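You operate a simulated robot arm through the tools that you are given. There is no shell and no other tool.

The job below is to be done with a simulated robot arm. You get a single attempt, and the scene is never put back.

## Task
Clear the mist off the table mirror, mostly with warm air from the dryer.
Fine: keep off its hot outlet (60 C); stand it back in its stand and switch it off.

It is judged by the outcome, as a careful person would: the job done as asked, and still so three seconds after it is handed in. It fails if anything else is knocked over, pushed out of place, dropped, spilled or broken.

## Robot
A 7-joint arm with a fingered hand, fixed in place. Base frame: the origin is at the foot of the arm, x ahead of it, y to its left, z up. Readings come in mm, degrees, newtons and seconds.
With the tool pointing down near the work surface it reaches from about 280 to 680 mm from the base axis. Its first joint turns from -69.0 to 172.0 degrees. Payload 3.2 kg.
The tool frame sits at the grasp point between the pads (the TCP): z along the fingers, y along the line on which they close. The tips reach 26 mm beyond it. The gripper opens to 88 mm. The gripper's body begins 30 mm behind the TCP. The gripper is a hand of 5 fingers: y runs from the thumb to the fingers, the wrist lies at [-16, -108, -172] in the tool frame.
Orientation is that of the tool frame in the base frame, as [roll, pitch, yaw] about the fixed x, y, z axes, in that order (R = Rz(yaw) Ry(pitch) Rx(roll)). With the fingers straight down and the wrist toward the robot, the tool's x, y and z point along [0, 1, 0], [1, 0, 0] and [0, 0, -1] of the base frame.

## Interface
- The arm moves only by the tool jog_arm. Its argument "commands" is a list of rows, each an object of numbers (a shift or turn left out is 0): "dx", "dy", "dz": the shift along the tool's x, y, z in mm; "wx", "wy", "wz": the turn, a rotation vector about the tool's x, y, z in degrees. In form: [{"dx": .., "dy": .., "dz": .., "wx": .., "wy": .., "wz": ..}, ...]. A call has 1 to 20 rows; each row is the pose to reach, as a shift and turn from the pose commanded when the call began, along the tool's axes at that moment. Each row takes 0.2 s and may step no farther than 50 mm and 8.6 degrees from the row before; otherwise, the whole call is refused. A pose out of reach is approached as far as the arm can. The call stops where the force on the tool passes 40 N (or 10 N more than at its start, if that is more) or the arm is blocked; 0.2 s more then pass. In this call time passes only in rows, and 0.2 s behind the last. The reply holds the time, the measured pose of the TCP, the force on the tool along the base axes, the opening and the grip force, in the units named above and with some noise, with the torque about the TCP (base axes, N m) and any sound that the robot's microphone picked up.
- Cameras (640 x 400 px; columns grow to the right, rows downward): "scene" is fixed at [52.4, 496.8, 1427.1]; the picture's right is [-0.73, -0.68, 0.00], its down [-0.24, 0.26, -0.93] and it looks along [0.63, -0.68, -0.36] (base axes); focal length 321 px, centre (320, 200). "wrist" rides on the gripper at [67, -97, -117] in the tool frame; the picture's right is [-0.71, 0.33, -0.62], its down [-0.65, -0.65, 0.39] and it looks along [-0.28, 0.68, 0.68] (tool axes); focal length 234 px, centre (320, 200). There is no depth. A picture from a camera that has moved, and an enlarged one, comes with that camera's place and axes in the base frame and with its lens. The place of the scene camera against the robot may be out by one fixed shift of up to 18 mm in any direction.
- snapshot(camera): a new picture of that camera. No time passes.
- slide_trunk(by): slides the trunk up (or, below 0, down) by that many mm; the arm rides with it, the base frame stays. It gives what a move gives, with no picture.
- finger_targets(index, middle, ring, little, thumb_bend, thumb_turn): sets how far each is bent, from 0 (flat) to 1 (curled in); at 0.3 the hand is open as for a grip, at 0.7 the pads meet at the TCP. One left out holds its place. A second passes; each finger stops where it meets its share of the squeeze, and holds until it gets a number again. It is the only way to open and close the hand. It gives what a move gives, with no picture; readings hold the bend of each and the force on index, middle, ring, little, thumb and palm. thumb_turn goes from beside the hand (0) to across from the fingers (1), as for a grip.
- enlarge(camera, box): a new picture of the part [left, top, right, bottom] of that camera's present view, enlarged. No time passes.
- finish_job(): hands the job in; it is judged then, once.

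Places have to be worked out from the pictures, the camera data and where the tool is seen. Open the gripper and draw the arm clear of the work before you hand the job in, unless the task says otherwise.

The tools are called after "Emit:" as a command line: name --argument value ..., lists and objects as JSON in quotes. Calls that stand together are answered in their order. jog_arm: Moves the arm, as the interface text tells. Its arguments: {"type":"object","properties":{"commands":{"type":"array","items":{"type":"object","properties":{"dx":{"type":"number"},"dy":{"type":"number"},"dz":{"type":"number"},"wx":{"type":"number"},"wy":{"type":"number"},"wz":{"type":"number"}}}}},"required":["commands"]} The other tools are called the same way: slide_trunk (by) slides the trunk up or down; finger_targets (index, middle, ring, little, thumb_bend, thumb_turn) moves the fingers one by one; snapshot (camera) takes a picture; enlarge (camera, box) takes an enlarged picture of a part of a camera's view; finish_job () hands the job in.

At the start:

```text
clock: 0.0
position: [453.4, -3.1, 1266.7]
tool_rot: [180.0, 0.0, 90.1]
wrist_force: [0.0, -0.3, -1.6]
wrist_torque: [0.04, -0.02, -0.03]
gripper_width: 87.8
finger_force: 0.0
shape: jaw
bend: [0.3, 0.3, 0.3, 0.3, 0.3, 0.97]
finger forces: [0.0, 0.1, 0.0, 0.0, 0.1, 0.0]
trunk travel left (down, up): [-775.0, 65.0]
```

scene: 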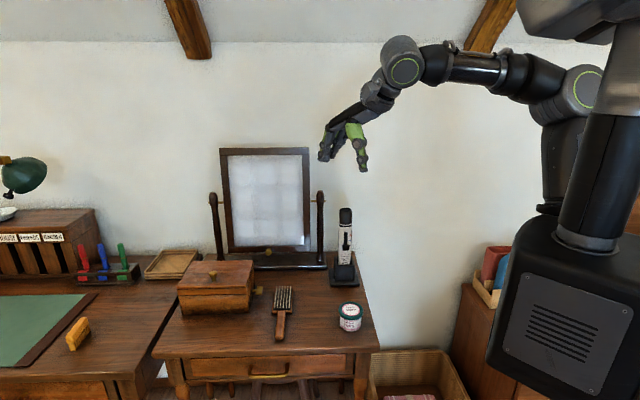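
wrist: 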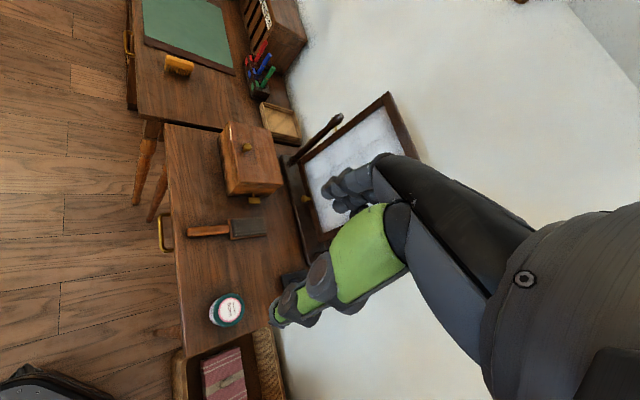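

I start by looking closely at the mirror and at the dryer in its stand, before moving anything.

Emit:
enlarge --camera "scene" --box '[300, 190, 400, 350]'

Emit:
enlarge --camera "scene" --box '[200, 140, 340, 280]'

Emit:
enlarge --camera "wrist" --box '[160, 100, 420, 380]'

Emit:
enlarge --camera "scene" --box '[140, 230, 400, 400]'

```text
2.50 times, centred on (350, 270) of scene
camera zoom: at [52.4, 496.8, 1427.1], right [-0.73, -0.68, 0.0], down [-0.24, 0.26, -0.93], along [0.63, -0.68, -0.36], focal length 804 px, centre (245, 25)
```

zoom: 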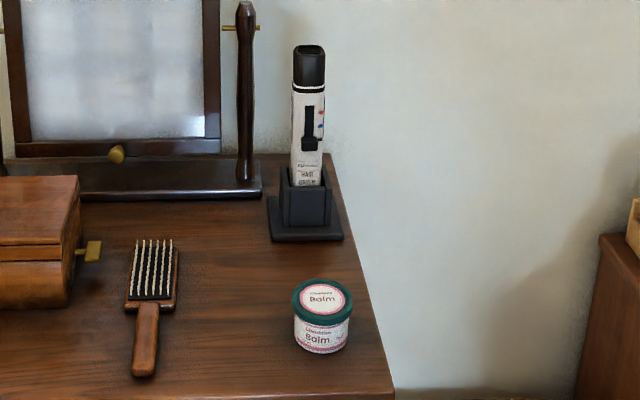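

```text
2.86 times, centred on (270, 210) of scene
camera zoom: at [52.4, 496.8, 1427.1], right [-0.73, -0.68, 0.0], down [-0.24, 0.26, -0.93], along [0.63, -0.68, -0.36], focal length 918 px, centre (463, 171)
```

zoom: 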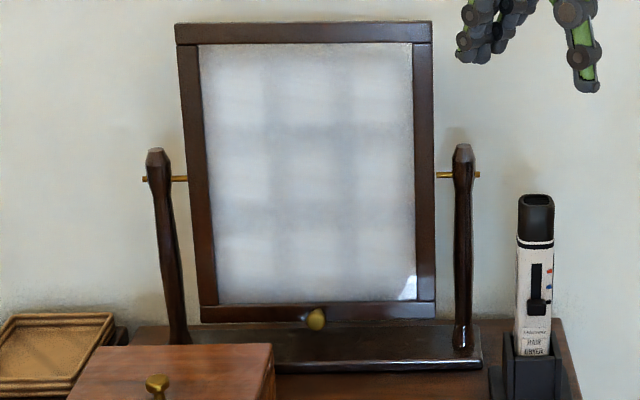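

```text
1.43 times, centred on (290, 240) of wrist
camera zoom: at [355.7, 63.5, 1384.8], right [0.33, -0.71, 0.62], down [-0.65, -0.65, -0.39], along [0.68, -0.28, -0.68], focal length 334 px, centre (363, 143)
```

zoom: 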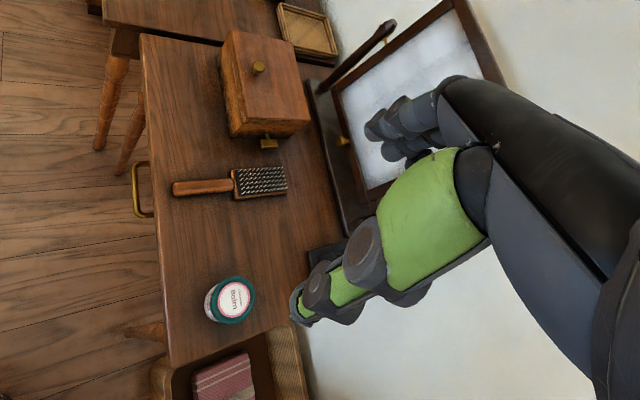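

```text
2.35 times, centred on (270, 315) of scene
camera zoom: at [52.4, 496.8, 1427.1], right [-0.73, -0.68, 0.0], down [-0.24, 0.26, -0.93], along [0.63, -0.68, -0.36], focal length 756 px, centre (438, -71)
```

zoom: 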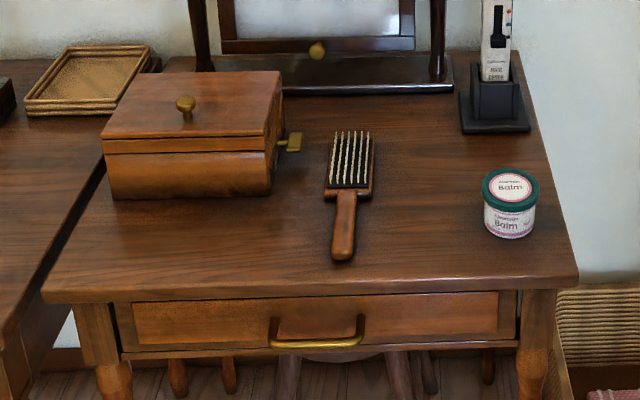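

The dryer stands upright in the stand at the right of the mirror, with the outlet on top and a slide switch towards the camera. I look at it at higher magnification.

Emit:
enlarge --camera "scene" --box '[328, 200, 368, 250]'

Emit:
enlarge --camera "scene" --box '[320, 245, 370, 295]'

Emit:
enlarge --camera "scene" --box '[310, 110, 390, 190]'

```text
8.00 times, centred on (348, 225) of scene
camera zoom: at [52.4, 496.8, 1427.1], right [-0.73, -0.68, 0.0], down [-0.24, 0.26, -0.93], along [0.63, -0.68, -0.36], focal length 2571 px, centre (96, 0)
```

zoom: 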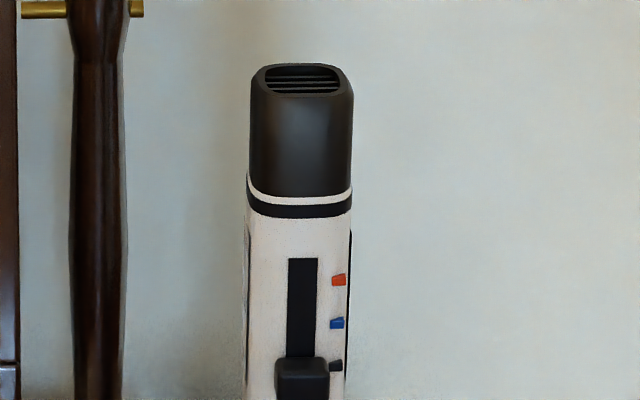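

```text
8.00 times, centred on (345, 270) of scene
camera zoom: at [52.4, 496.8, 1427.1], right [-0.73, -0.68, 0.0], down [-0.24, 0.26, -0.93], along [0.63, -0.68, -0.36], focal length 2571 px, centre (120, -360)
```

zoom: 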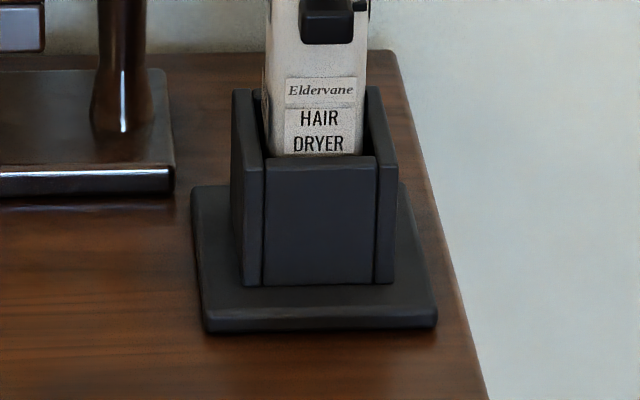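

```text
5.00 times, centred on (350, 150) of scene
camera zoom: at [52.4, 496.8, 1427.1], right [-0.73, -0.68, 0.0], down [-0.24, 0.26, -0.93], along [0.63, -0.68, -0.36], focal length 1607 px, centre (170, 450)
```

zoom: 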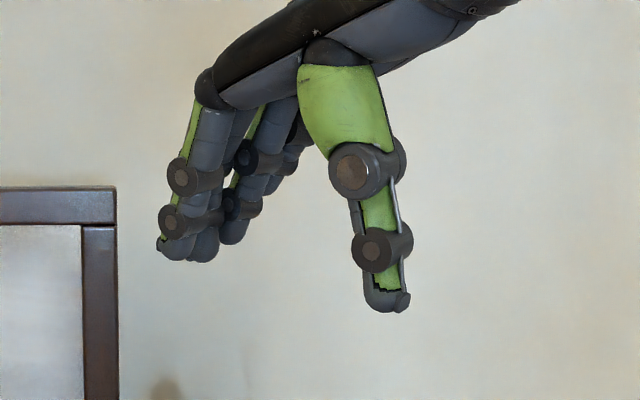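

The knob is a slider at the black (off) mark, with blue (cool) and red (warm) above it. I am still high and clear of everything, so I try out the fingers to learn the hand's layout: a pointing index with the other fingers curled.

Emit:
finger_targets --index 0.0 --middle 1.0 --ring 1.0 --little 1.0

Emit:
enlarge --camera "scene" --box '[290, 90, 450, 190]'

Emit:
snapshot --camera "wrist"

```text
clock: 1.0
position: [453.6, -2.0, 1268.2]
tool_rot: [-180.0, 0.0, 89.9]
wrist_force: [-0.1, -0.3, -0.4]
wrist_torque: [0.04, -0.01, 0.0]
gripper_width: 121.5
finger_force: 0.0
shape: fingers
bend: [0.0, 1.0, 1.0, 1.0, 0.3, 0.97]
finger forces: [0.0, 0.0, 0.0, 0.0, 0.0, 0.0]
trunk travel left (down, up): [-775.0, 65.0]
```

```text
4.00 times, centred on (370, 140) of scene
camera zoom: at [52.4, 496.8, 1427.1], right [-0.73, -0.68, 0.0], down [-0.24, 0.26, -0.93], along [0.63, -0.68, -0.36], focal length 1286 px, centre (120, 440)
```

zoom: 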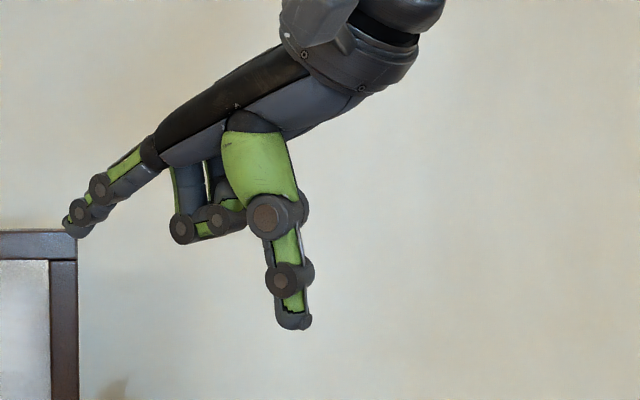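

```text
taken
camera wrist: at [355.7, 63.5, 1384.8], right [0.33, -0.71, 0.62], down [-0.65, -0.65, -0.39], along [0.68, -0.28, -0.68], focal length 234 px, centre (320, 200)
```

wrist: 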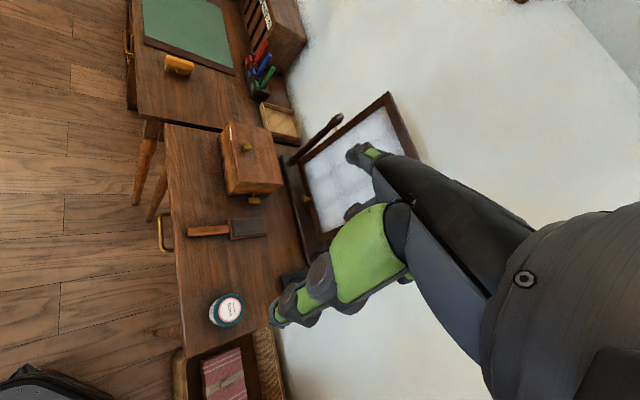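

The index points along the hand's axis, roughly tool [0.1, 0.8, 0.6], and is uppermost in a "handshake" pose. The table lies at 45° in the base frame, and I judge the dryer axis to be near (653, -279), with the top at z≈1010 and the knob at z≈889. I turn the hand to the handshake pose (x up, z along the mirror's width) while still high.

Emit:
jog_arm --commands '[{"wx": -2.93, "wy": 7.08, "wz": 2.93, "dx": -8}, {"wx": -5.87, "wy": 14.15, "wz": 5.87, "dx": -16}, {"wx": -8.8, "wy": 21.2, "wz": 8.8, "dx": -24}, {"wx": -11.73, "wy": 28.3, "wz": 11.73, "dx": -32}, {"wx": -14.67, "wy": 35.4, "wz": 14.67, "dx": -40}, {"wx": -17.6, "wy": 42.45, "wz": 17.6, "dx": -48}, {"wx": -20.5, "wy": 49.5, "wz": 20.5, "dx": -56}, {"wx": -23.5, "wy": 56.6, "wz": 23.5, "dx": -64}, {"wx": -26.4, "wy": 63.7, "wz": 26.4, "dx": -72}, {"wx": -29.3, "wy": 70.75, "wz": 29.3, "dx": -80}, {"wx": -32.3, "wy": 77.8, "wz": 32.3, "dx": -88}, {"wx": -35.2, "wy": 84.9, "wz": 35.2, "dx": -96}]'

Emit:
snapshot --camera "scene"

Emit:
snapshot --camera "wrist"

```text
clock: 3.6
position: [468.2, -97.6, 1276.8]
tool_rot: [-81.9, -89.8, -53.0]
wrist_force: [-0.3, -0.5, 0.7]
wrist_torque: [0.05, -0.01, -0.05]
gripper_width: 121.8
finger_force: 0.1
shape: fingers
bend: [0.0, 1.0, 1.0, 1.0, 0.3, 0.97]
finger forces: [0.0, 0.0, 0.1, 0.0, 0.1, 0.1]
out of reach, approached as far as the arm can: row 11, 12
trunk travel left (down, up): [-775.0, 65.0]
```

```text
taken
```

scene: 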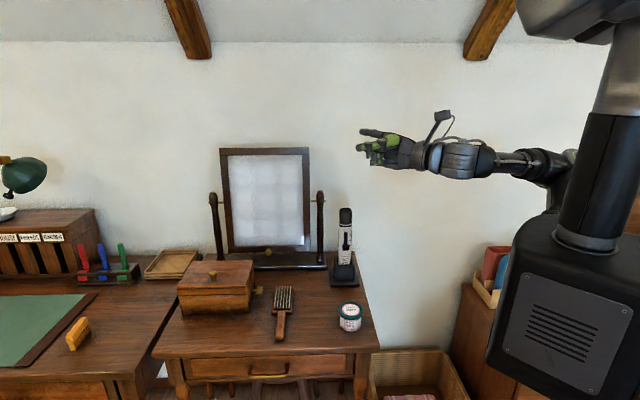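

```text
taken
camera wrist: at [317.5, -113.0, 1343.9], right [-0.21, -0.68, -0.71], down [-0.19, 0.74, -0.65], along [0.96, 0.0, -0.28], focal length 234 px, centre (320, 200)
```

wrist: 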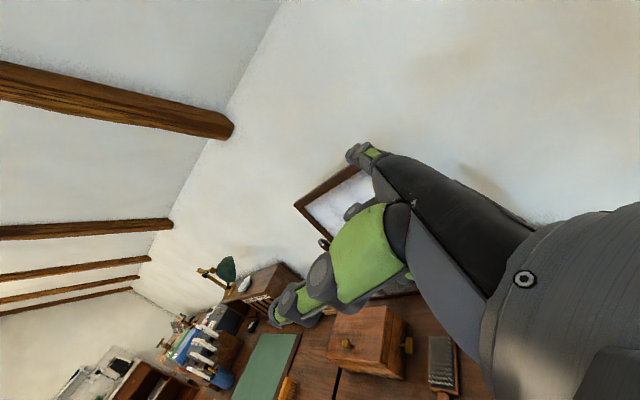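

The handshake pose is reached, with x up and y towards the wall at 45°. I slide the trunk down 330 mm, which still leaves the hand above the balm jar, and look again with both cameras.

Emit:
slide_trunk --by -330

Emit:
snapshot --camera "scene"

Emit:
snapshot --camera "wrist"

```text
clock: 6.8
position: [468.5, -98.1, 946.3]
tool_rot: [-179.9, -89.9, 44.9]
wrist_force: [0.4, -0.1, -0.1]
wrist_torque: [-0.01, 0.0, 0.0]
gripper_width: 121.7
finger_force: 0.1
shape: fingers
bend: [0.0, 1.0, 1.0, 1.0, 0.3, 0.97]
finger forces: [0.0, 0.0, 0.0, 0.0, 0.0, 0.0]
trunk travel left (down, up): [-445.0, 395.0]
```

```text
taken
```

scene: 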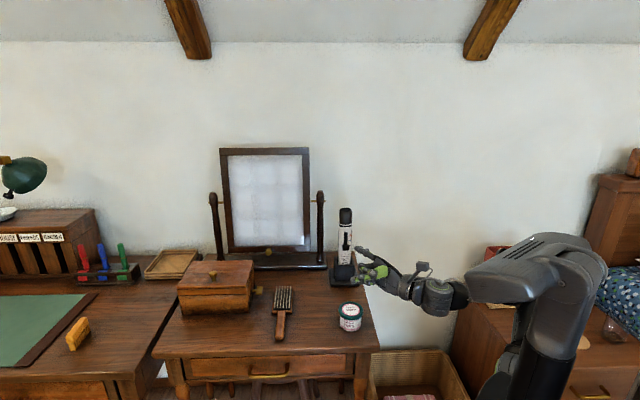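

```text
taken
camera wrist: at [317.0, -113.0, 1014.4], right [-0.21, -0.68, -0.71], down [-0.19, 0.74, -0.65], along [0.96, 0.0, -0.28], focal length 234 px, centre (320, 200)
```

wrist: 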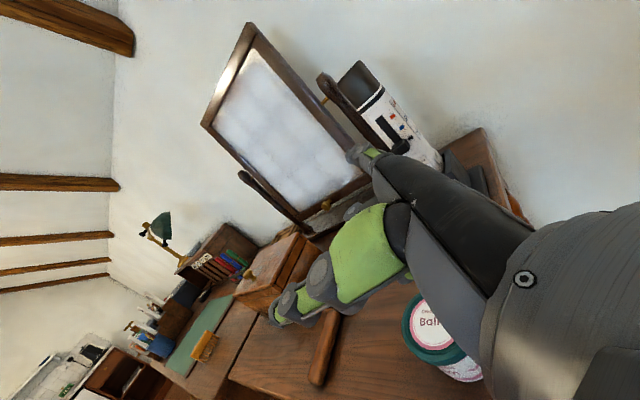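

The hand is now at working height and the wrist camera sees the dryer well. I enlarge both views to triangulate it.

Emit:
enlarge --camera "wrist" --box '[310, 50, 530, 230]'

Emit:
enlarge --camera "scene" --box '[320, 200, 440, 320]'

```text
2.22 times, centred on (420, 140) of wrist
camera zoom: at [317.0, -113.0, 1014.4], right [-0.21, -0.68, -0.71], down [-0.19, 0.74, -0.65], along [0.96, 0.0, -0.28], focal length 520 px, centre (98, 333)
```

zoom: 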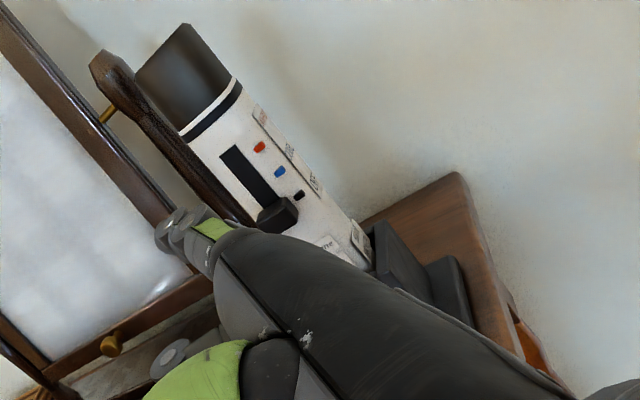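

```text
3.33 times, centred on (380, 260) of scene
camera zoom: at [52.4, 496.8, 1427.1], right [-0.73, -0.68, 0.0], down [-0.24, 0.26, -0.93], along [0.63, -0.68, -0.36], focal length 1071 px, centre (120, 0)
```

zoom: 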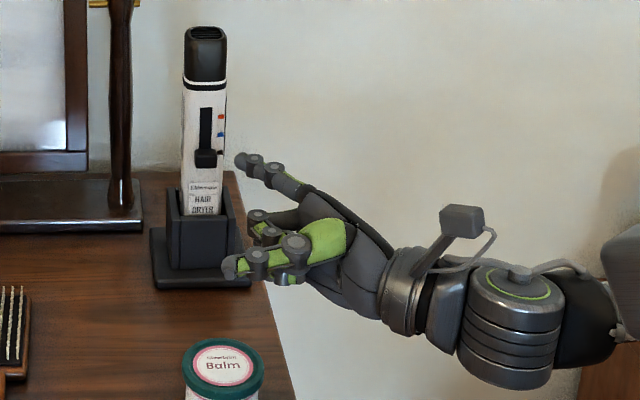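

Solving the fingertip seen in both poses gives a scene-camera shift of about (-7, -2, -11). The knob centre is then near (610, -238, 894), and the index tip is near tool [18, 72, -10]. I move the fingertip to a stand-off about 40 mm in front of the body, just below knob height.

Emit:
jog_arm --commands '[{"dx": -20, "dy": 16, "dz": 2.5}, {"dx": -40, "dy": 32, "dz": 5}, {"dx": -60, "dy": 49, "dz": 7.5}, {"dx": -80, "dy": 65, "dz": 10}, {"dx": -97, "dy": 81.7, "dz": 12.4}]'

Emit:
enlarge --camera "scene" --box '[320, 210, 400, 290]'

Emit:
enlarge --camera "wrist" --box '[280, 20, 520, 220]'

Emit:
snapshot --camera "scene"

```text
clock: 8.1
position: [525.2, -145.9, 883.7]
tool_rot: [-135.3, -89.4, 0.3]
wrist_force: [-0.1, -0.1, -0.3]
wrist_torque: [0.0, 0.04, 0.02]
gripper_width: 121.8
finger_force: 0.0
shape: fingers
bend: [0.0, 1.0, 1.0, 1.0, 0.3, 0.97]
finger forces: [0.0, 0.0, 0.0, 0.1, 0.1, 0.0]
out of reach, approached as far as the arm can: row 4, 5
trunk travel left (down, up): [-445.0, 395.0]
```

```text
5.00 times, centred on (360, 250) of scene
camera zoom: at [52.4, 496.8, 1427.1], right [-0.73, -0.68, 0.0], down [-0.24, 0.26, -0.93], along [0.63, -0.68, -0.36], focal length 1607 px, centre (120, -50)
```

zoom: 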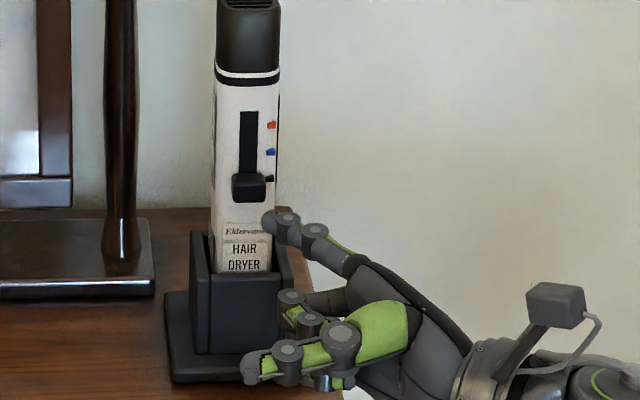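

```text
2.00 times, centred on (400, 120) of wrist
camera zoom: at [374.9, -161.8, 952.0], right [-0.21, -0.68, -0.7], down [-0.19, 0.74, -0.65], along [0.96, 0.0, -0.29], focal length 468 px, centre (160, 360)
```

zoom: 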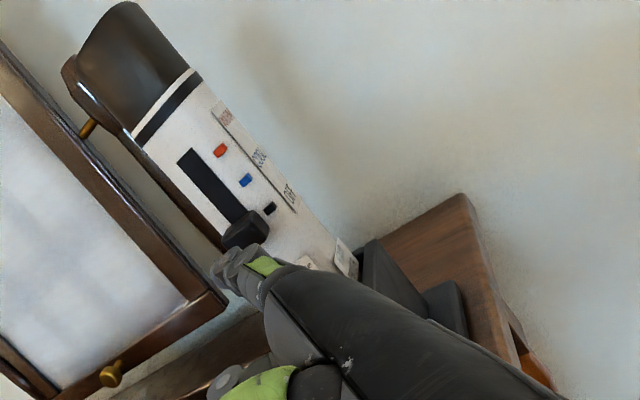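

```text
taken
```

scene: 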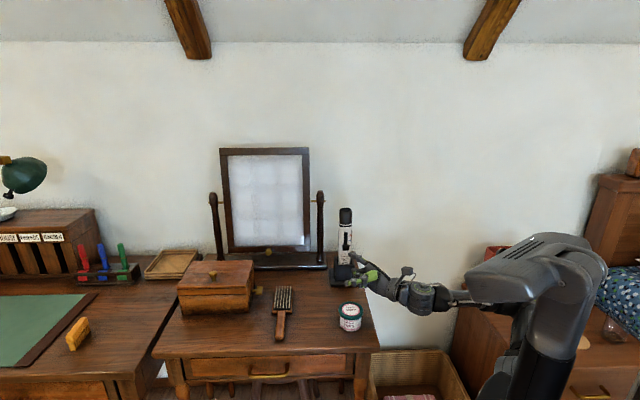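

The arm could not go lower in this pose, reaching z 884 where I wanted 850. I raise the hand a little and use the trunk to come down instead, so the arm keeps some margin.

Emit:
jog_arm --commands '[{"dx": 20}, {"dx": 40}]'

Emit:
slide_trunk --by -72

Emit:
enlarge --camera "scene" --box '[320, 210, 400, 290]'

Emit:
enlarge --camera "wrist" --box '[280, 20, 520, 220]'

Emit:
snapshot --camera "scene"

```text
clock: 8.7
position: [528.3, -147.5, 922.8]
tool_rot: [173.8, -89.9, 51.2]
wrist_force: [0.1, 0.3, 0.1]
wrist_torque: [-0.02, 0.01, 0.02]
gripper_width: 121.7
finger_force: 0.1
shape: fingers
bend: [0.0, 1.0, 1.0, 1.0, 0.3, 0.97]
finger forces: [0.1, 0.0, 0.1, 0.1, 0.0, 0.1]
trunk travel left (down, up): [-445.0, 395.0]
```

```text
clock: 9.8
position: [527.7, -146.8, 850.6]
tool_rot: [-167.3, -89.9, 32.3]
wrist_force: [0.9, 0.4, -0.1]
wrist_torque: [0.01, 0.03, 0.02]
gripper_width: 121.6
finger_force: 0.1
shape: fingers
bend: [0.0, 1.0, 1.0, 1.0, 0.3, 0.97]
finger forces: [0.1, 0.0, 0.0, 0.0, 0.1, 0.0]
trunk travel left (down, up): [-373.0, 467.0]
```

```text
5.00 times, centred on (360, 250) of scene
camera zoom: at [52.4, 496.8, 1427.1], right [-0.73, -0.68, 0.0], down [-0.24, 0.26, -0.93], along [0.63, -0.68, -0.36], focal length 1607 px, centre (120, -50)
```

zoom: 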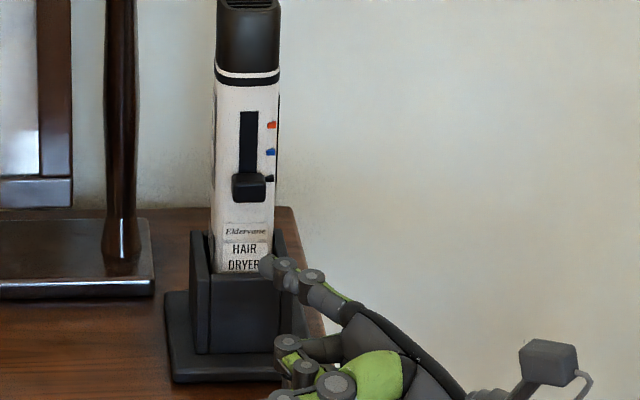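

```text
2.00 times, centred on (400, 120) of wrist
camera zoom: at [375.5, -161.8, 917.3], right [-0.21, -0.68, -0.71], down [-0.19, 0.74, -0.65], along [0.96, 0.0, -0.28], focal length 468 px, centre (160, 360)
```

zoom: 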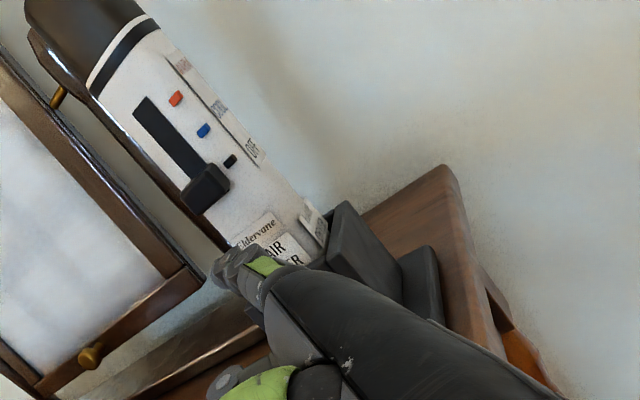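

```text
taken
```

scene: 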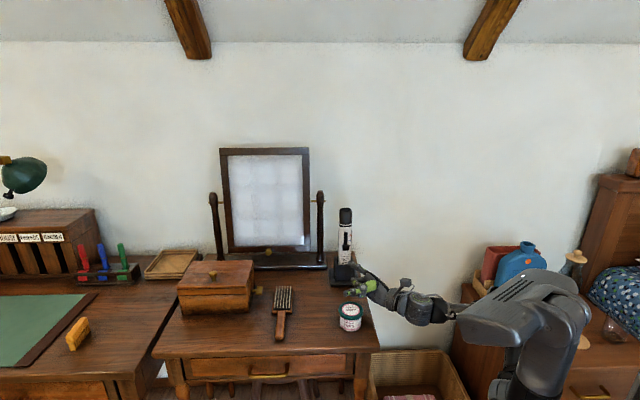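

Both views now agree: the knob centre is near (611, -240, 892) and the fingertip near (571, -205, 869). I move the tip in below the knob, stopping about 10 mm short of the body face.

Emit:
jog_arm --commands '[{"dy": 15, "dz": 1}, {"dy": 30, "dz": 2}, {"dy": 43, "dz": 3}]'

Emit:
enlarge --camera "scene" --box '[325, 220, 375, 270]'

Emit:
enlarge --camera "wrist" --box '[280, 60, 440, 220]'

```text
clock: 10.6
position: [559.0, -176.5, 850.5]
tool_rot: [-175.7, -89.8, 40.6]
wrist_force: [0.1, 0.5, 0.0]
wrist_torque: [-0.02, 0.0, 0.02]
gripper_width: 121.9
finger_force: 0.1
shape: fingers
bend: [0.0, 1.0, 1.0, 1.0, 0.3, 0.97]
finger forces: [0.1, 0.0, 0.1, 0.0, 0.1, 0.1]
trunk travel left (down, up): [-373.0, 467.0]
```

```text
8.00 times, centred on (350, 245) of scene
camera zoom: at [52.4, 496.8, 1427.1], right [-0.73, -0.68, 0.0], down [-0.24, 0.26, -0.93], along [0.63, -0.68, -0.36], focal length 2571 px, centre (80, -160)
```

zoom: 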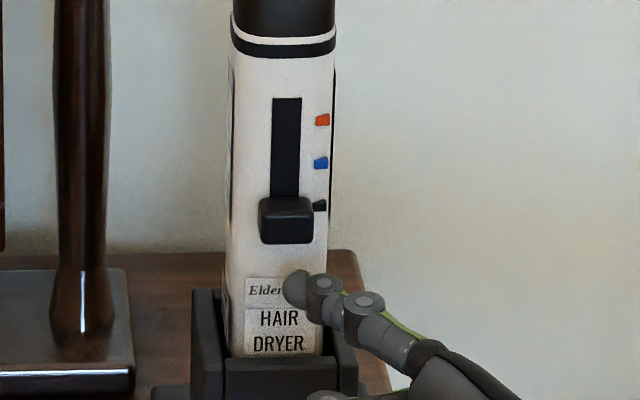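

```text
2.50 times, centred on (360, 140) of wrist
camera zoom: at [408.2, -191.0, 917.4], right [-0.21, -0.68, -0.71], down [-0.19, 0.74, -0.65], along [0.96, 0.0, -0.28], focal length 585 px, centre (220, 350)
```

zoom: 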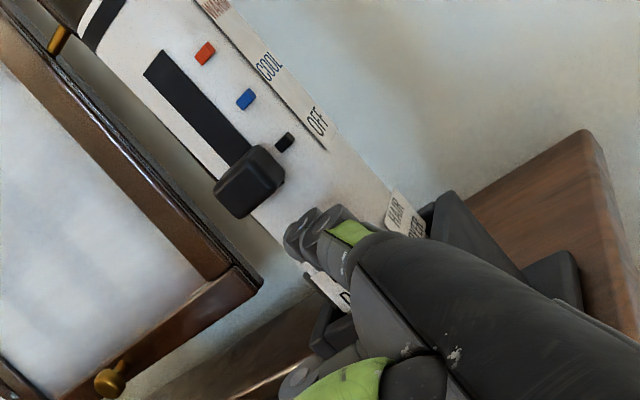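

The tip is just below the knob and slightly to its right, with no contact yet. I ease in by small steps while watching the finger force.

Emit:
jog_arm --commands '[{"dy": 3, "dz": 2}, {"dy": 6, "dz": 4}, {"dy": 9, "dz": 4}]'

Emit:
enlarge --camera "scene" --box '[325, 220, 375, 270]'

Emit:
enlarge --camera "wrist" --box '[280, 60, 440, 220]'

```text
clock: 11.3
position: [569.3, -178.4, 850.2]
tool_rot: [-130.0, -89.8, -5.0]
wrist_force: [0.1, 0.5, 0.2]
wrist_torque: [0.01, 0.01, 0.0]
gripper_width: 121.7
finger_force: 0.1
shape: fingers
bend: [0.0, 1.0, 1.0, 1.0, 0.3, 0.97]
finger forces: [0.1, 0.0, 0.1, 0.0, 0.0, 0.0]
trunk travel left (down, up): [-373.0, 467.0]
```

```text
8.00 times, centred on (350, 245) of scene
camera zoom: at [52.4, 496.8, 1427.1], right [-0.73, -0.68, 0.0], down [-0.24, 0.26, -0.93], along [0.63, -0.68, -0.36], focal length 2571 px, centre (80, -160)
```

zoom: 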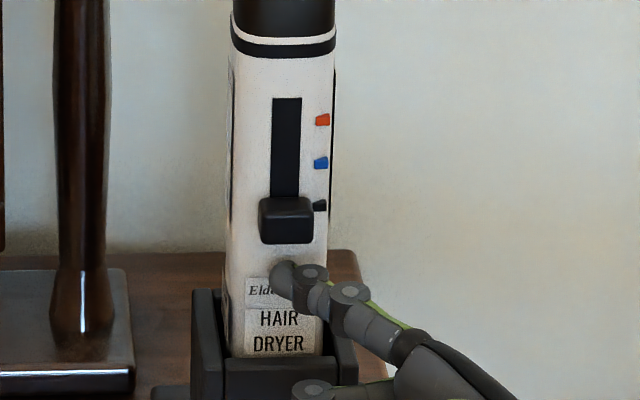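

```text
2.50 times, centred on (360, 140) of wrist
camera zoom: at [417.1, -193.5, 917.4], right [-0.21, -0.68, -0.71], down [-0.19, 0.74, -0.65], along [0.96, 0.0, -0.28], focal length 585 px, centre (220, 350)
```

zoom: 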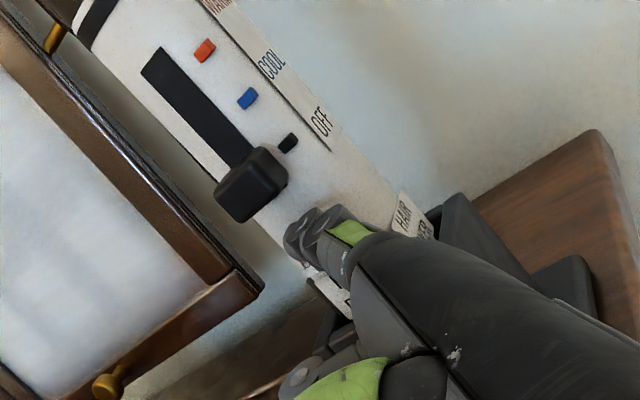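

There is no contact yet, and a shadow of the tip is appearing on the body. I go two more millimetres at a time.

Emit:
jog_arm --commands '[{"dy": 2}]'

Emit:
jog_arm --commands '[{"dy": 2}]'

Emit:
jog_arm --commands '[{"dy": 1.5}]'

Emit:
enlarge --camera "scene" --box '[325, 220, 375, 270]'

Emit:
enlarge --camera "wrist" --box '[280, 60, 440, 220]'

```text
clock: 11.8
position: [569.4, -180.0, 850.2]
tool_rot: [149.9, -89.9, 75.2]
wrist_force: [-0.9, -0.2, -0.7]
wrist_torque: [0.0, -0.02, -0.01]
gripper_width: 121.3
finger_force: 0.5
shape: fingers
bend: [0.0, 1.0, 1.0, 1.0, 0.3, 0.97]
finger forces: [1.0, 0.0, 0.0, 0.0, 0.0, 0.0]
trunk travel left (down, up): [-373.0, 467.0]
```

```text
clock: 12.2
position: [570.9, -181.3, 849.9]
tool_rot: [-159.8, -89.9, 24.7]
wrist_force: [0.5, 0.6, -0.8]
wrist_torque: [-0.04, 0.0, -0.04]
gripper_width: 121.3
finger_force: 0.4
shape: fingers
bend: [0.0, 1.0, 1.0, 1.0, 0.3, 0.97]
finger forces: [0.8, 0.0, 0.0, 0.1, 0.1, 0.0]
trunk travel left (down, up): [-373.0, 467.0]
```

```text
clock: 12.6
position: [571.3, -182.9, 850.9]
tool_rot: [-172.4, -89.9, 37.4]
wrist_force: [-0.7, 0.7, -0.3]
wrist_torque: [-0.02, 0.0, -0.03]
gripper_width: 120.9
finger_force: 0.3
shape: fingers
bend: [0.0, 1.0, 1.0, 1.0, 0.3, 0.97]
finger forces: [0.7, 0.0, 0.0, 0.0, 0.0, 0.1]
trunk travel left (down, up): [-373.0, 467.0]
```

```text
8.00 times, centred on (350, 245) of scene
camera zoom: at [52.4, 496.8, 1427.1], right [-0.73, -0.68, 0.0], down [-0.24, 0.26, -0.93], along [0.63, -0.68, -0.36], focal length 2571 px, centre (80, -160)
```

zoom: 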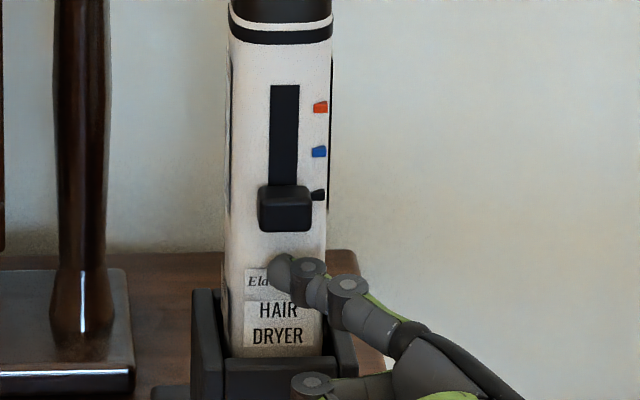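

```text
2.50 times, centred on (360, 140) of wrist
camera zoom: at [421.1, -197.7, 917.0], right [-0.21, -0.68, -0.71], down [-0.19, 0.74, -0.65], along [0.96, 0.0, -0.28], focal length 585 px, centre (220, 350)
```

zoom: 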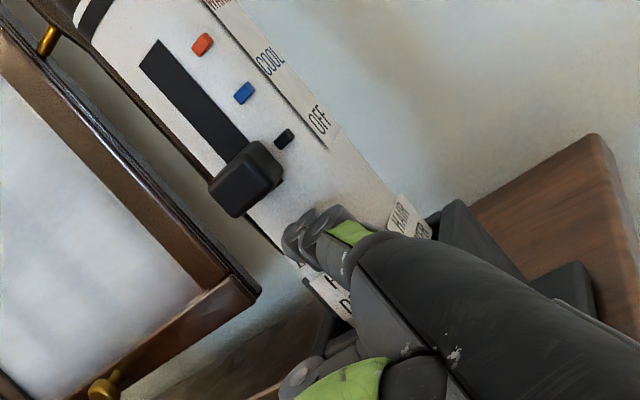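

Contact is light, at 0.8 N, and the dryer leaned back a little in its loose cup. I back off about 4 mm to clear the face, then raise the finger step by step against the knob.

Emit:
jog_arm --commands '[{"dy": -4}]'

Emit:
jog_arm --commands '[{"dx": 3}, {"dx": 5}]'

Emit:
enlarge --camera "scene" --box '[325, 210, 375, 260]'

Emit:
enlarge --camera "wrist" --box '[280, 60, 440, 220]'

```text
clock: 12.9
position: [570.0, -180.6, 849.1]
tool_rot: [-153.0, -89.9, 18.0]
wrist_force: [-0.6, 0.2, -0.2]
wrist_torque: [0.0, 0.02, -0.02]
gripper_width: 120.9
finger_force: 0.3
shape: fingers
bend: [0.0, 1.0, 1.0, 1.0, 0.3, 0.97]
finger forces: [0.9, 0.0, 0.0, 0.0, 0.0, 0.0]
trunk travel left (down, up): [-373.0, 467.0]
```

```text
clock: 13.6
position: [569.9, -180.0, 855.2]
tool_rot: [-123.2, -89.8, -11.7]
wrist_force: [-1.1, 0.4, -1.0]
wrist_torque: [0.04, 0.03, 0.0]
gripper_width: 121.2
finger_force: 0.1
shape: fingers
bend: [0.0, 1.0, 1.0, 1.0, 0.3, 0.97]
finger forces: [0.8, 0.1, 0.1, 0.0, 0.1, 0.0]
trunk travel left (down, up): [-373.0, 467.0]
```

```text
8.00 times, centred on (350, 235) of scene
camera zoom: at [52.4, 496.8, 1427.1], right [-0.73, -0.68, 0.0], down [-0.24, 0.26, -0.93], along [0.63, -0.68, -0.36], focal length 2571 px, centre (80, -80)
```

zoom: 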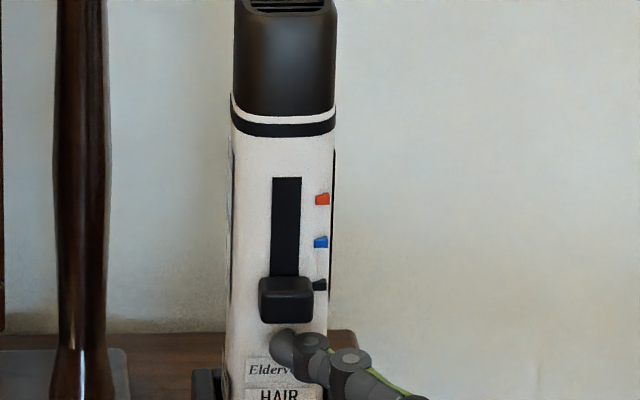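

```text
2.50 times, centred on (360, 140) of wrist
camera zoom: at [418.0, -195.1, 922.5], right [-0.21, -0.68, -0.71], down [-0.19, 0.74, -0.65], along [0.96, 0.0, -0.28], focal length 585 px, centre (220, 350)
```

zoom: 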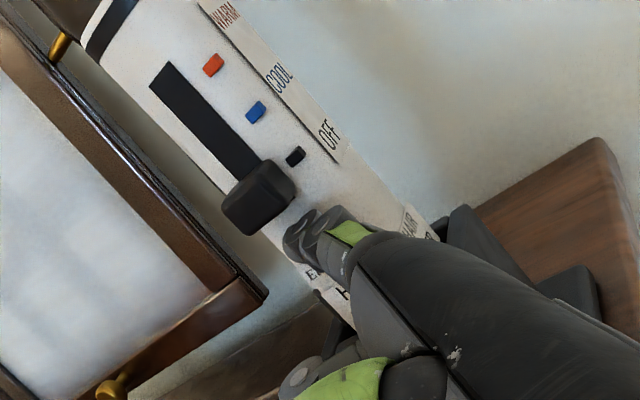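

The dryer is upright again and the finger only brushes its face. I back off 1 mm and continue upward to the knob.

Emit:
jog_arm --commands '[{"dy": -1, "dx": 2}, {"dy": -1, "dx": 4}]'

Emit:
jog_arm --commands '[{"dx": 2}, {"dx": 4}]'

Emit:
enlarge --camera "scene" --box '[325, 210, 375, 260]'

Emit:
enlarge --camera "wrist" --box '[280, 60, 440, 220]'

```text
clock: 14.2
position: [570.7, -179.8, 858.7]
tool_rot: [159.4, -89.9, 65.6]
wrist_force: [0.5, 0.1, -0.4]
wrist_torque: [-0.06, -0.01, -0.01]
gripper_width: 121.7
finger_force: 0.0
shape: fingers
bend: [0.0, 1.0, 1.0, 1.0, 0.3, 0.97]
finger forces: [0.0, 0.0, 0.1, 0.0, 0.0, 0.1]
trunk travel left (down, up): [-373.0, 467.0]
```

```text
clock: 14.8
position: [568.7, -179.4, 862.7]
tool_rot: [-145.6, -89.8, 10.6]
wrist_force: [0.5, -0.8, 0.0]
wrist_torque: [0.04, 0.04, -0.01]
gripper_width: 121.6
finger_force: 0.3
shape: fingers
bend: [0.0, 1.0, 1.0, 1.0, 0.3, 0.97]
finger forces: [0.4, 0.0, 0.0, 0.1, 0.0, 0.0]
trunk travel left (down, up): [-373.0, 467.0]
```

```text
8.00 times, centred on (350, 235) of scene
camera zoom: at [52.4, 496.8, 1427.1], right [-0.73, -0.68, 0.0], down [-0.24, 0.26, -0.93], along [0.63, -0.68, -0.36], focal length 2571 px, centre (80, -80)
```

zoom: 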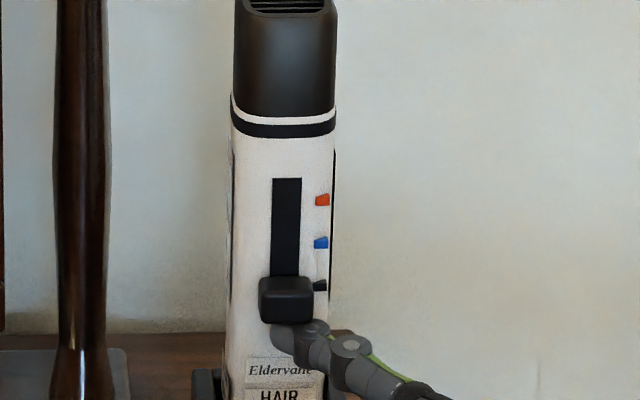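

```text
2.50 times, centred on (360, 140) of wrist
camera zoom: at [417.5, -194.0, 929.5], right [-0.21, -0.68, -0.71], down [-0.19, 0.74, -0.65], along [0.96, 0.0, -0.28], focal length 585 px, centre (220, 350)
```

zoom: 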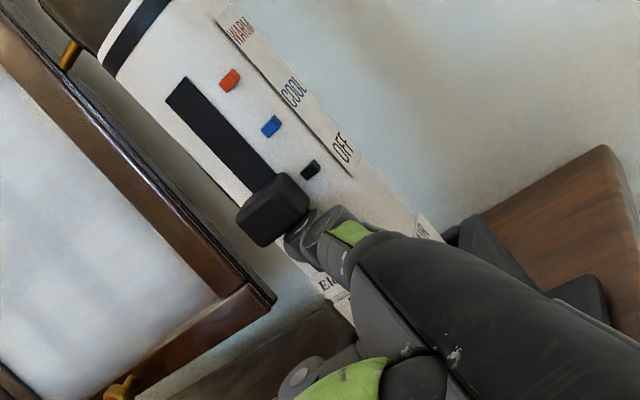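

The fingertip has met the underside of the knob, at 0.4 N. I push up by a few millimetres and check whether the knob slides or the dryer lifts.

Emit:
jog_arm --commands '[{"dx": 2}, {"dx": 4}]'

Emit:
enlarge --camera "scene" --box '[325, 200, 375, 250]'

Emit:
enlarge --camera "wrist" --box '[280, 60, 440, 220]'

```text
clock: 15.3
position: [569.4, -180.1, 866.7]
tool_rot: [-109.6, -89.9, -25.3]
wrist_force: [-1.0, -0.2, -1.3]
wrist_torque: [0.11, 0.08, 0.02]
gripper_width: 121.7
finger_force: 0.8
shape: fingers
bend: [0.0, 1.0, 1.0, 1.0, 0.3, 0.97]
finger forces: [1.4, 0.0, 0.1, 0.1, 0.0, 0.1]
trunk travel left (down, up): [-373.0, 467.0]
```

```text
8.00 times, centred on (350, 225) of scene
camera zoom: at [52.4, 496.8, 1427.1], right [-0.73, -0.68, 0.0], down [-0.24, 0.26, -0.93], along [0.63, -0.68, -0.36], focal length 2571 px, centre (80, 0)
```

zoom: 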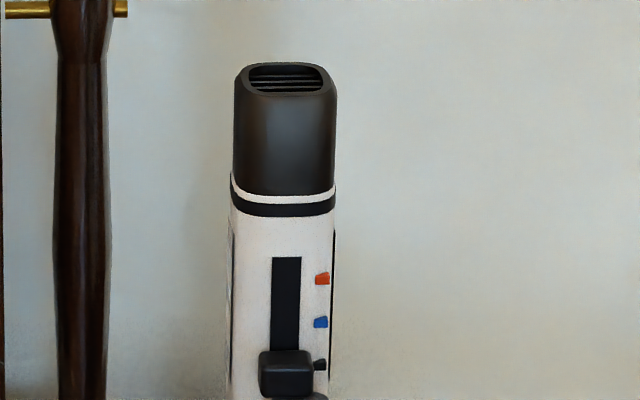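

```text
2.50 times, centred on (360, 140) of wrist
camera zoom: at [417.9, -193.9, 933.5], right [-0.21, -0.68, -0.71], down [-0.19, 0.74, -0.65], along [0.96, 0.0, -0.28], focal length 585 px, centre (220, 350)
```

zoom: 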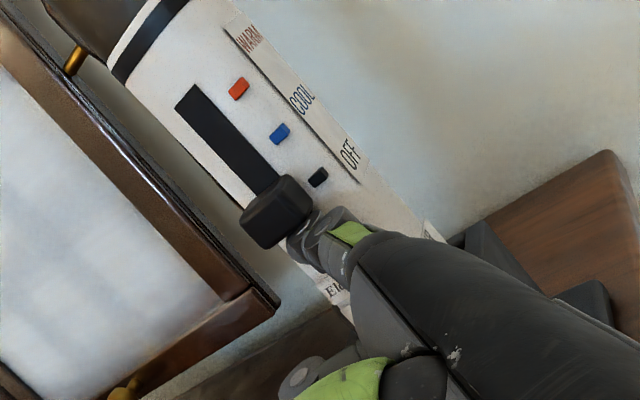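

The knob slides while the body stays put, at only 1.4 N. I keep pushing up towards cool and then warm.

Emit:
jog_arm --commands '[{"dx": 3}, {"dx": 6}, {"dx": 9}, {"dx": 12}, {"dx": 15}]'

Emit:
enlarge --camera "scene" --box '[325, 200, 375, 250]'

Emit:
enlarge --camera "wrist" --box '[280, 60, 440, 220]'

```text
clock: 16.6
position: [568.6, -180.1, 881.6]
tool_rot: [-140.4, -89.9, 5.5]
wrist_force: [0.2, -0.6, 0.5]
wrist_torque: [0.06, 0.02, -0.01]
gripper_width: 121.4
finger_force: 0.2
shape: fingers
bend: [0.0, 1.0, 1.0, 1.0, 0.3, 0.97]
finger forces: [0.5, 0.0, 0.0, 0.0, 0.0, 0.0]
trunk travel left (down, up): [-373.0, 467.0]
```

```text
8.00 times, centred on (350, 225) of scene
camera zoom: at [52.4, 496.8, 1427.1], right [-0.73, -0.68, 0.0], down [-0.24, 0.26, -0.93], along [0.63, -0.68, -0.36], focal length 2571 px, centre (80, 0)
```

zoom: 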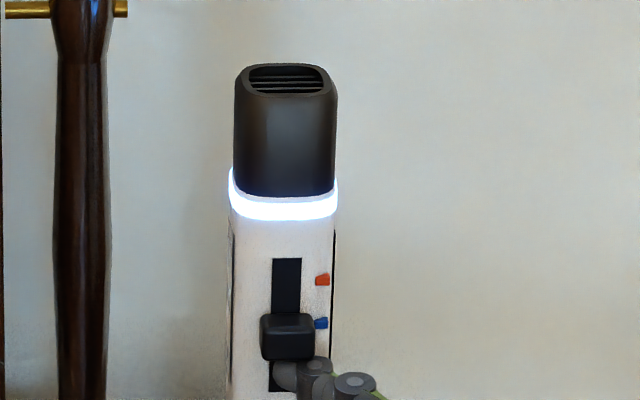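

```text
2.50 times, centred on (360, 140) of wrist
camera zoom: at [417.0, -194.4, 949.3], right [-0.21, -0.68, -0.71], down [-0.19, 0.74, -0.65], along [0.96, 0.0, -0.28], focal length 585 px, centre (220, 350)
```

zoom: 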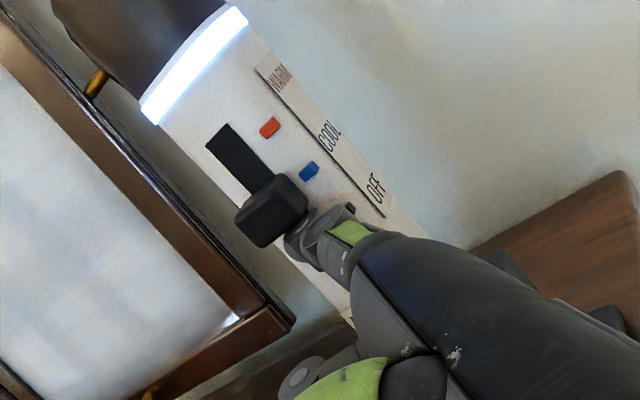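

It clicked to COOL and the indicator ring lit up. I push on another 18 mm to WARM.

Emit:
jog_arm --commands '[{"dx": 3}, {"dx": 6}, {"dx": 9}, {"dx": 12}, {"dx": 15}]'

Emit:
enlarge --camera "scene" --box '[325, 200, 375, 250]'

Emit:
enlarge --camera "wrist" --box '[280, 60, 440, 220]'

```text
clock: 17.8
position: [569.8, -179.1, 897.3]
tool_rot: [-129.9, -89.9, -5.1]
wrist_force: [0.0, -0.5, -0.4]
wrist_torque: [0.01, -0.04, -0.02]
gripper_width: 121.5
finger_force: 0.0
shape: fingers
bend: [0.0, 1.0, 1.0, 1.0, 0.3, 0.97]
finger forces: [0.0, 0.0, 0.1, 0.0, 0.0, 0.1]
trunk travel left (down, up): [-373.0, 467.0]
```

```text
8.00 times, centred on (350, 225) of scene
camera zoom: at [52.4, 496.8, 1427.1], right [-0.73, -0.68, 0.0], down [-0.24, 0.26, -0.93], along [0.63, -0.68, -0.36], focal length 2571 px, centre (80, 0)
```

zoom: 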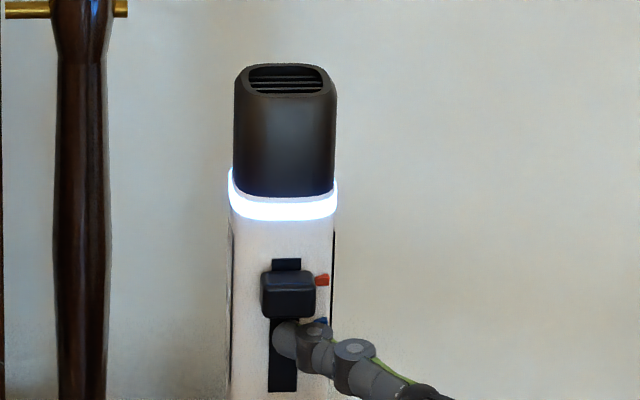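

```text
2.50 times, centred on (360, 140) of wrist
camera zoom: at [417.5, -194.1, 964.3], right [-0.21, -0.68, -0.71], down [-0.19, 0.74, -0.65], along [0.96, 0.0, -0.28], focal length 585 px, centre (220, 350)
```

zoom: 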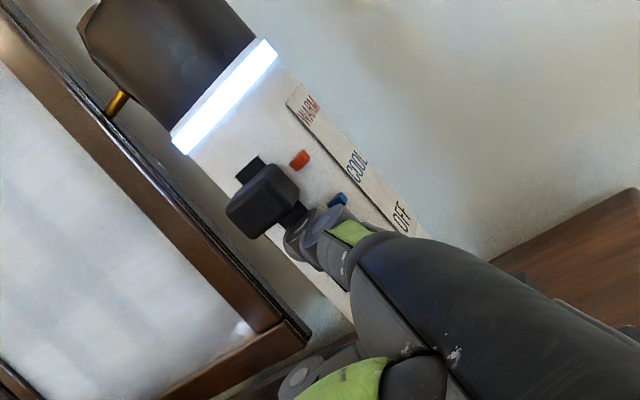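

The knob snapped up to the red WARM mark and no longer touches the finger. I draw the hand back towards the front and then to the right, clear of the dryer, to open it for the grip.

Emit:
jog_arm --commands '[{"dy": -20, "dx": -4}, {"dy": -40, "dx": -4}, {"dy": -40, "dz": -35}, {"dy": -40, "dz": -70}, {"dy": -40, "dz": -100}]'

Emit:
finger_targets --index 0.3 --middle 0.3 --ring 0.3 --little 0.3 --thumb_bend 0.3 --thumb_turn 1.0

Emit:
enlarge --camera "scene" --box '[300, 180, 460, 330]'

Emit:
snapshot --camera "wrist"

Emit:
snapshot --camera "scene"

```text
clock: 18.9
position: [469.3, -219.5, 897.4]
tool_rot: [177.4, -89.9, 47.6]
wrist_force: [-0.6, 0.2, -0.3]
wrist_torque: [0.02, 0.02, 0.02]
gripper_width: 121.7
finger_force: 0.0
shape: fingers
bend: [0.0, 1.0, 1.0, 1.0, 0.3, 0.97]
finger forces: [0.0, 0.0, 0.0, 0.0, 0.0, 0.0]
trunk travel left (down, up): [-373.0, 467.0]
```

```text
clock: 19.9
position: [469.6, -218.7, 897.7]
tool_rot: [164.0, -89.9, 61.0]
wrist_force: [0.7, 0.3, -0.3]
wrist_torque: [0.0, 0.02, 0.02]
gripper_width: 88.0
finger_force: 0.0
shape: fingers
bend: [0.3, 0.3, 0.3, 0.3, 0.3, 0.97]
finger forces: [0.1, 0.0, 0.0, 0.0, 0.0, 0.0]
trunk travel left (down, up): [-373.0, 467.0]
```

```text
2.67 times, centred on (380, 255) of scene
camera zoom: at [52.4, 496.8, 1427.1], right [-0.73, -0.68, 0.0], down [-0.24, 0.26, -0.93], along [0.63, -0.68, -0.36], focal length 857 px, centre (160, 53)
```

zoom: 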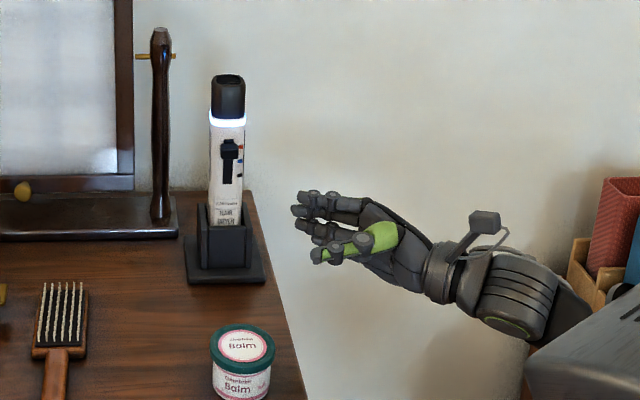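

```text
taken
camera wrist: at [318.2, -234.6, 965.2], right [-0.21, -0.68, -0.71], down [-0.19, 0.74, -0.65], along [0.96, 0.0, -0.28], focal length 234 px, centre (320, 200)
```

wrist: 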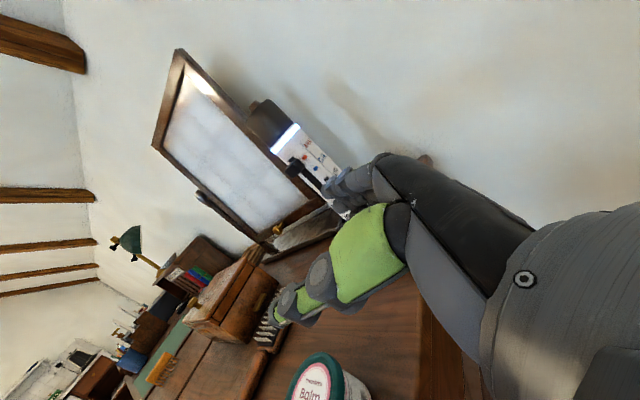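

```text
taken
```

scene: 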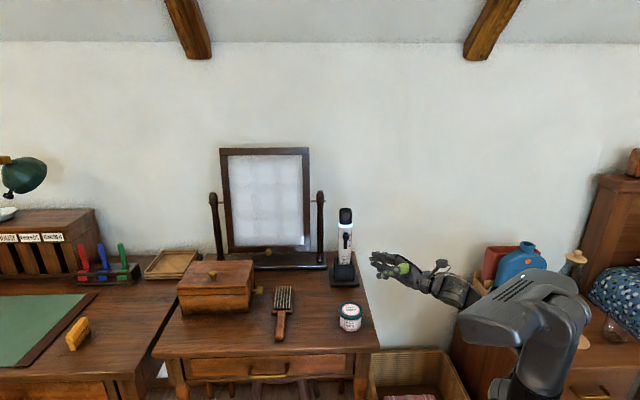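

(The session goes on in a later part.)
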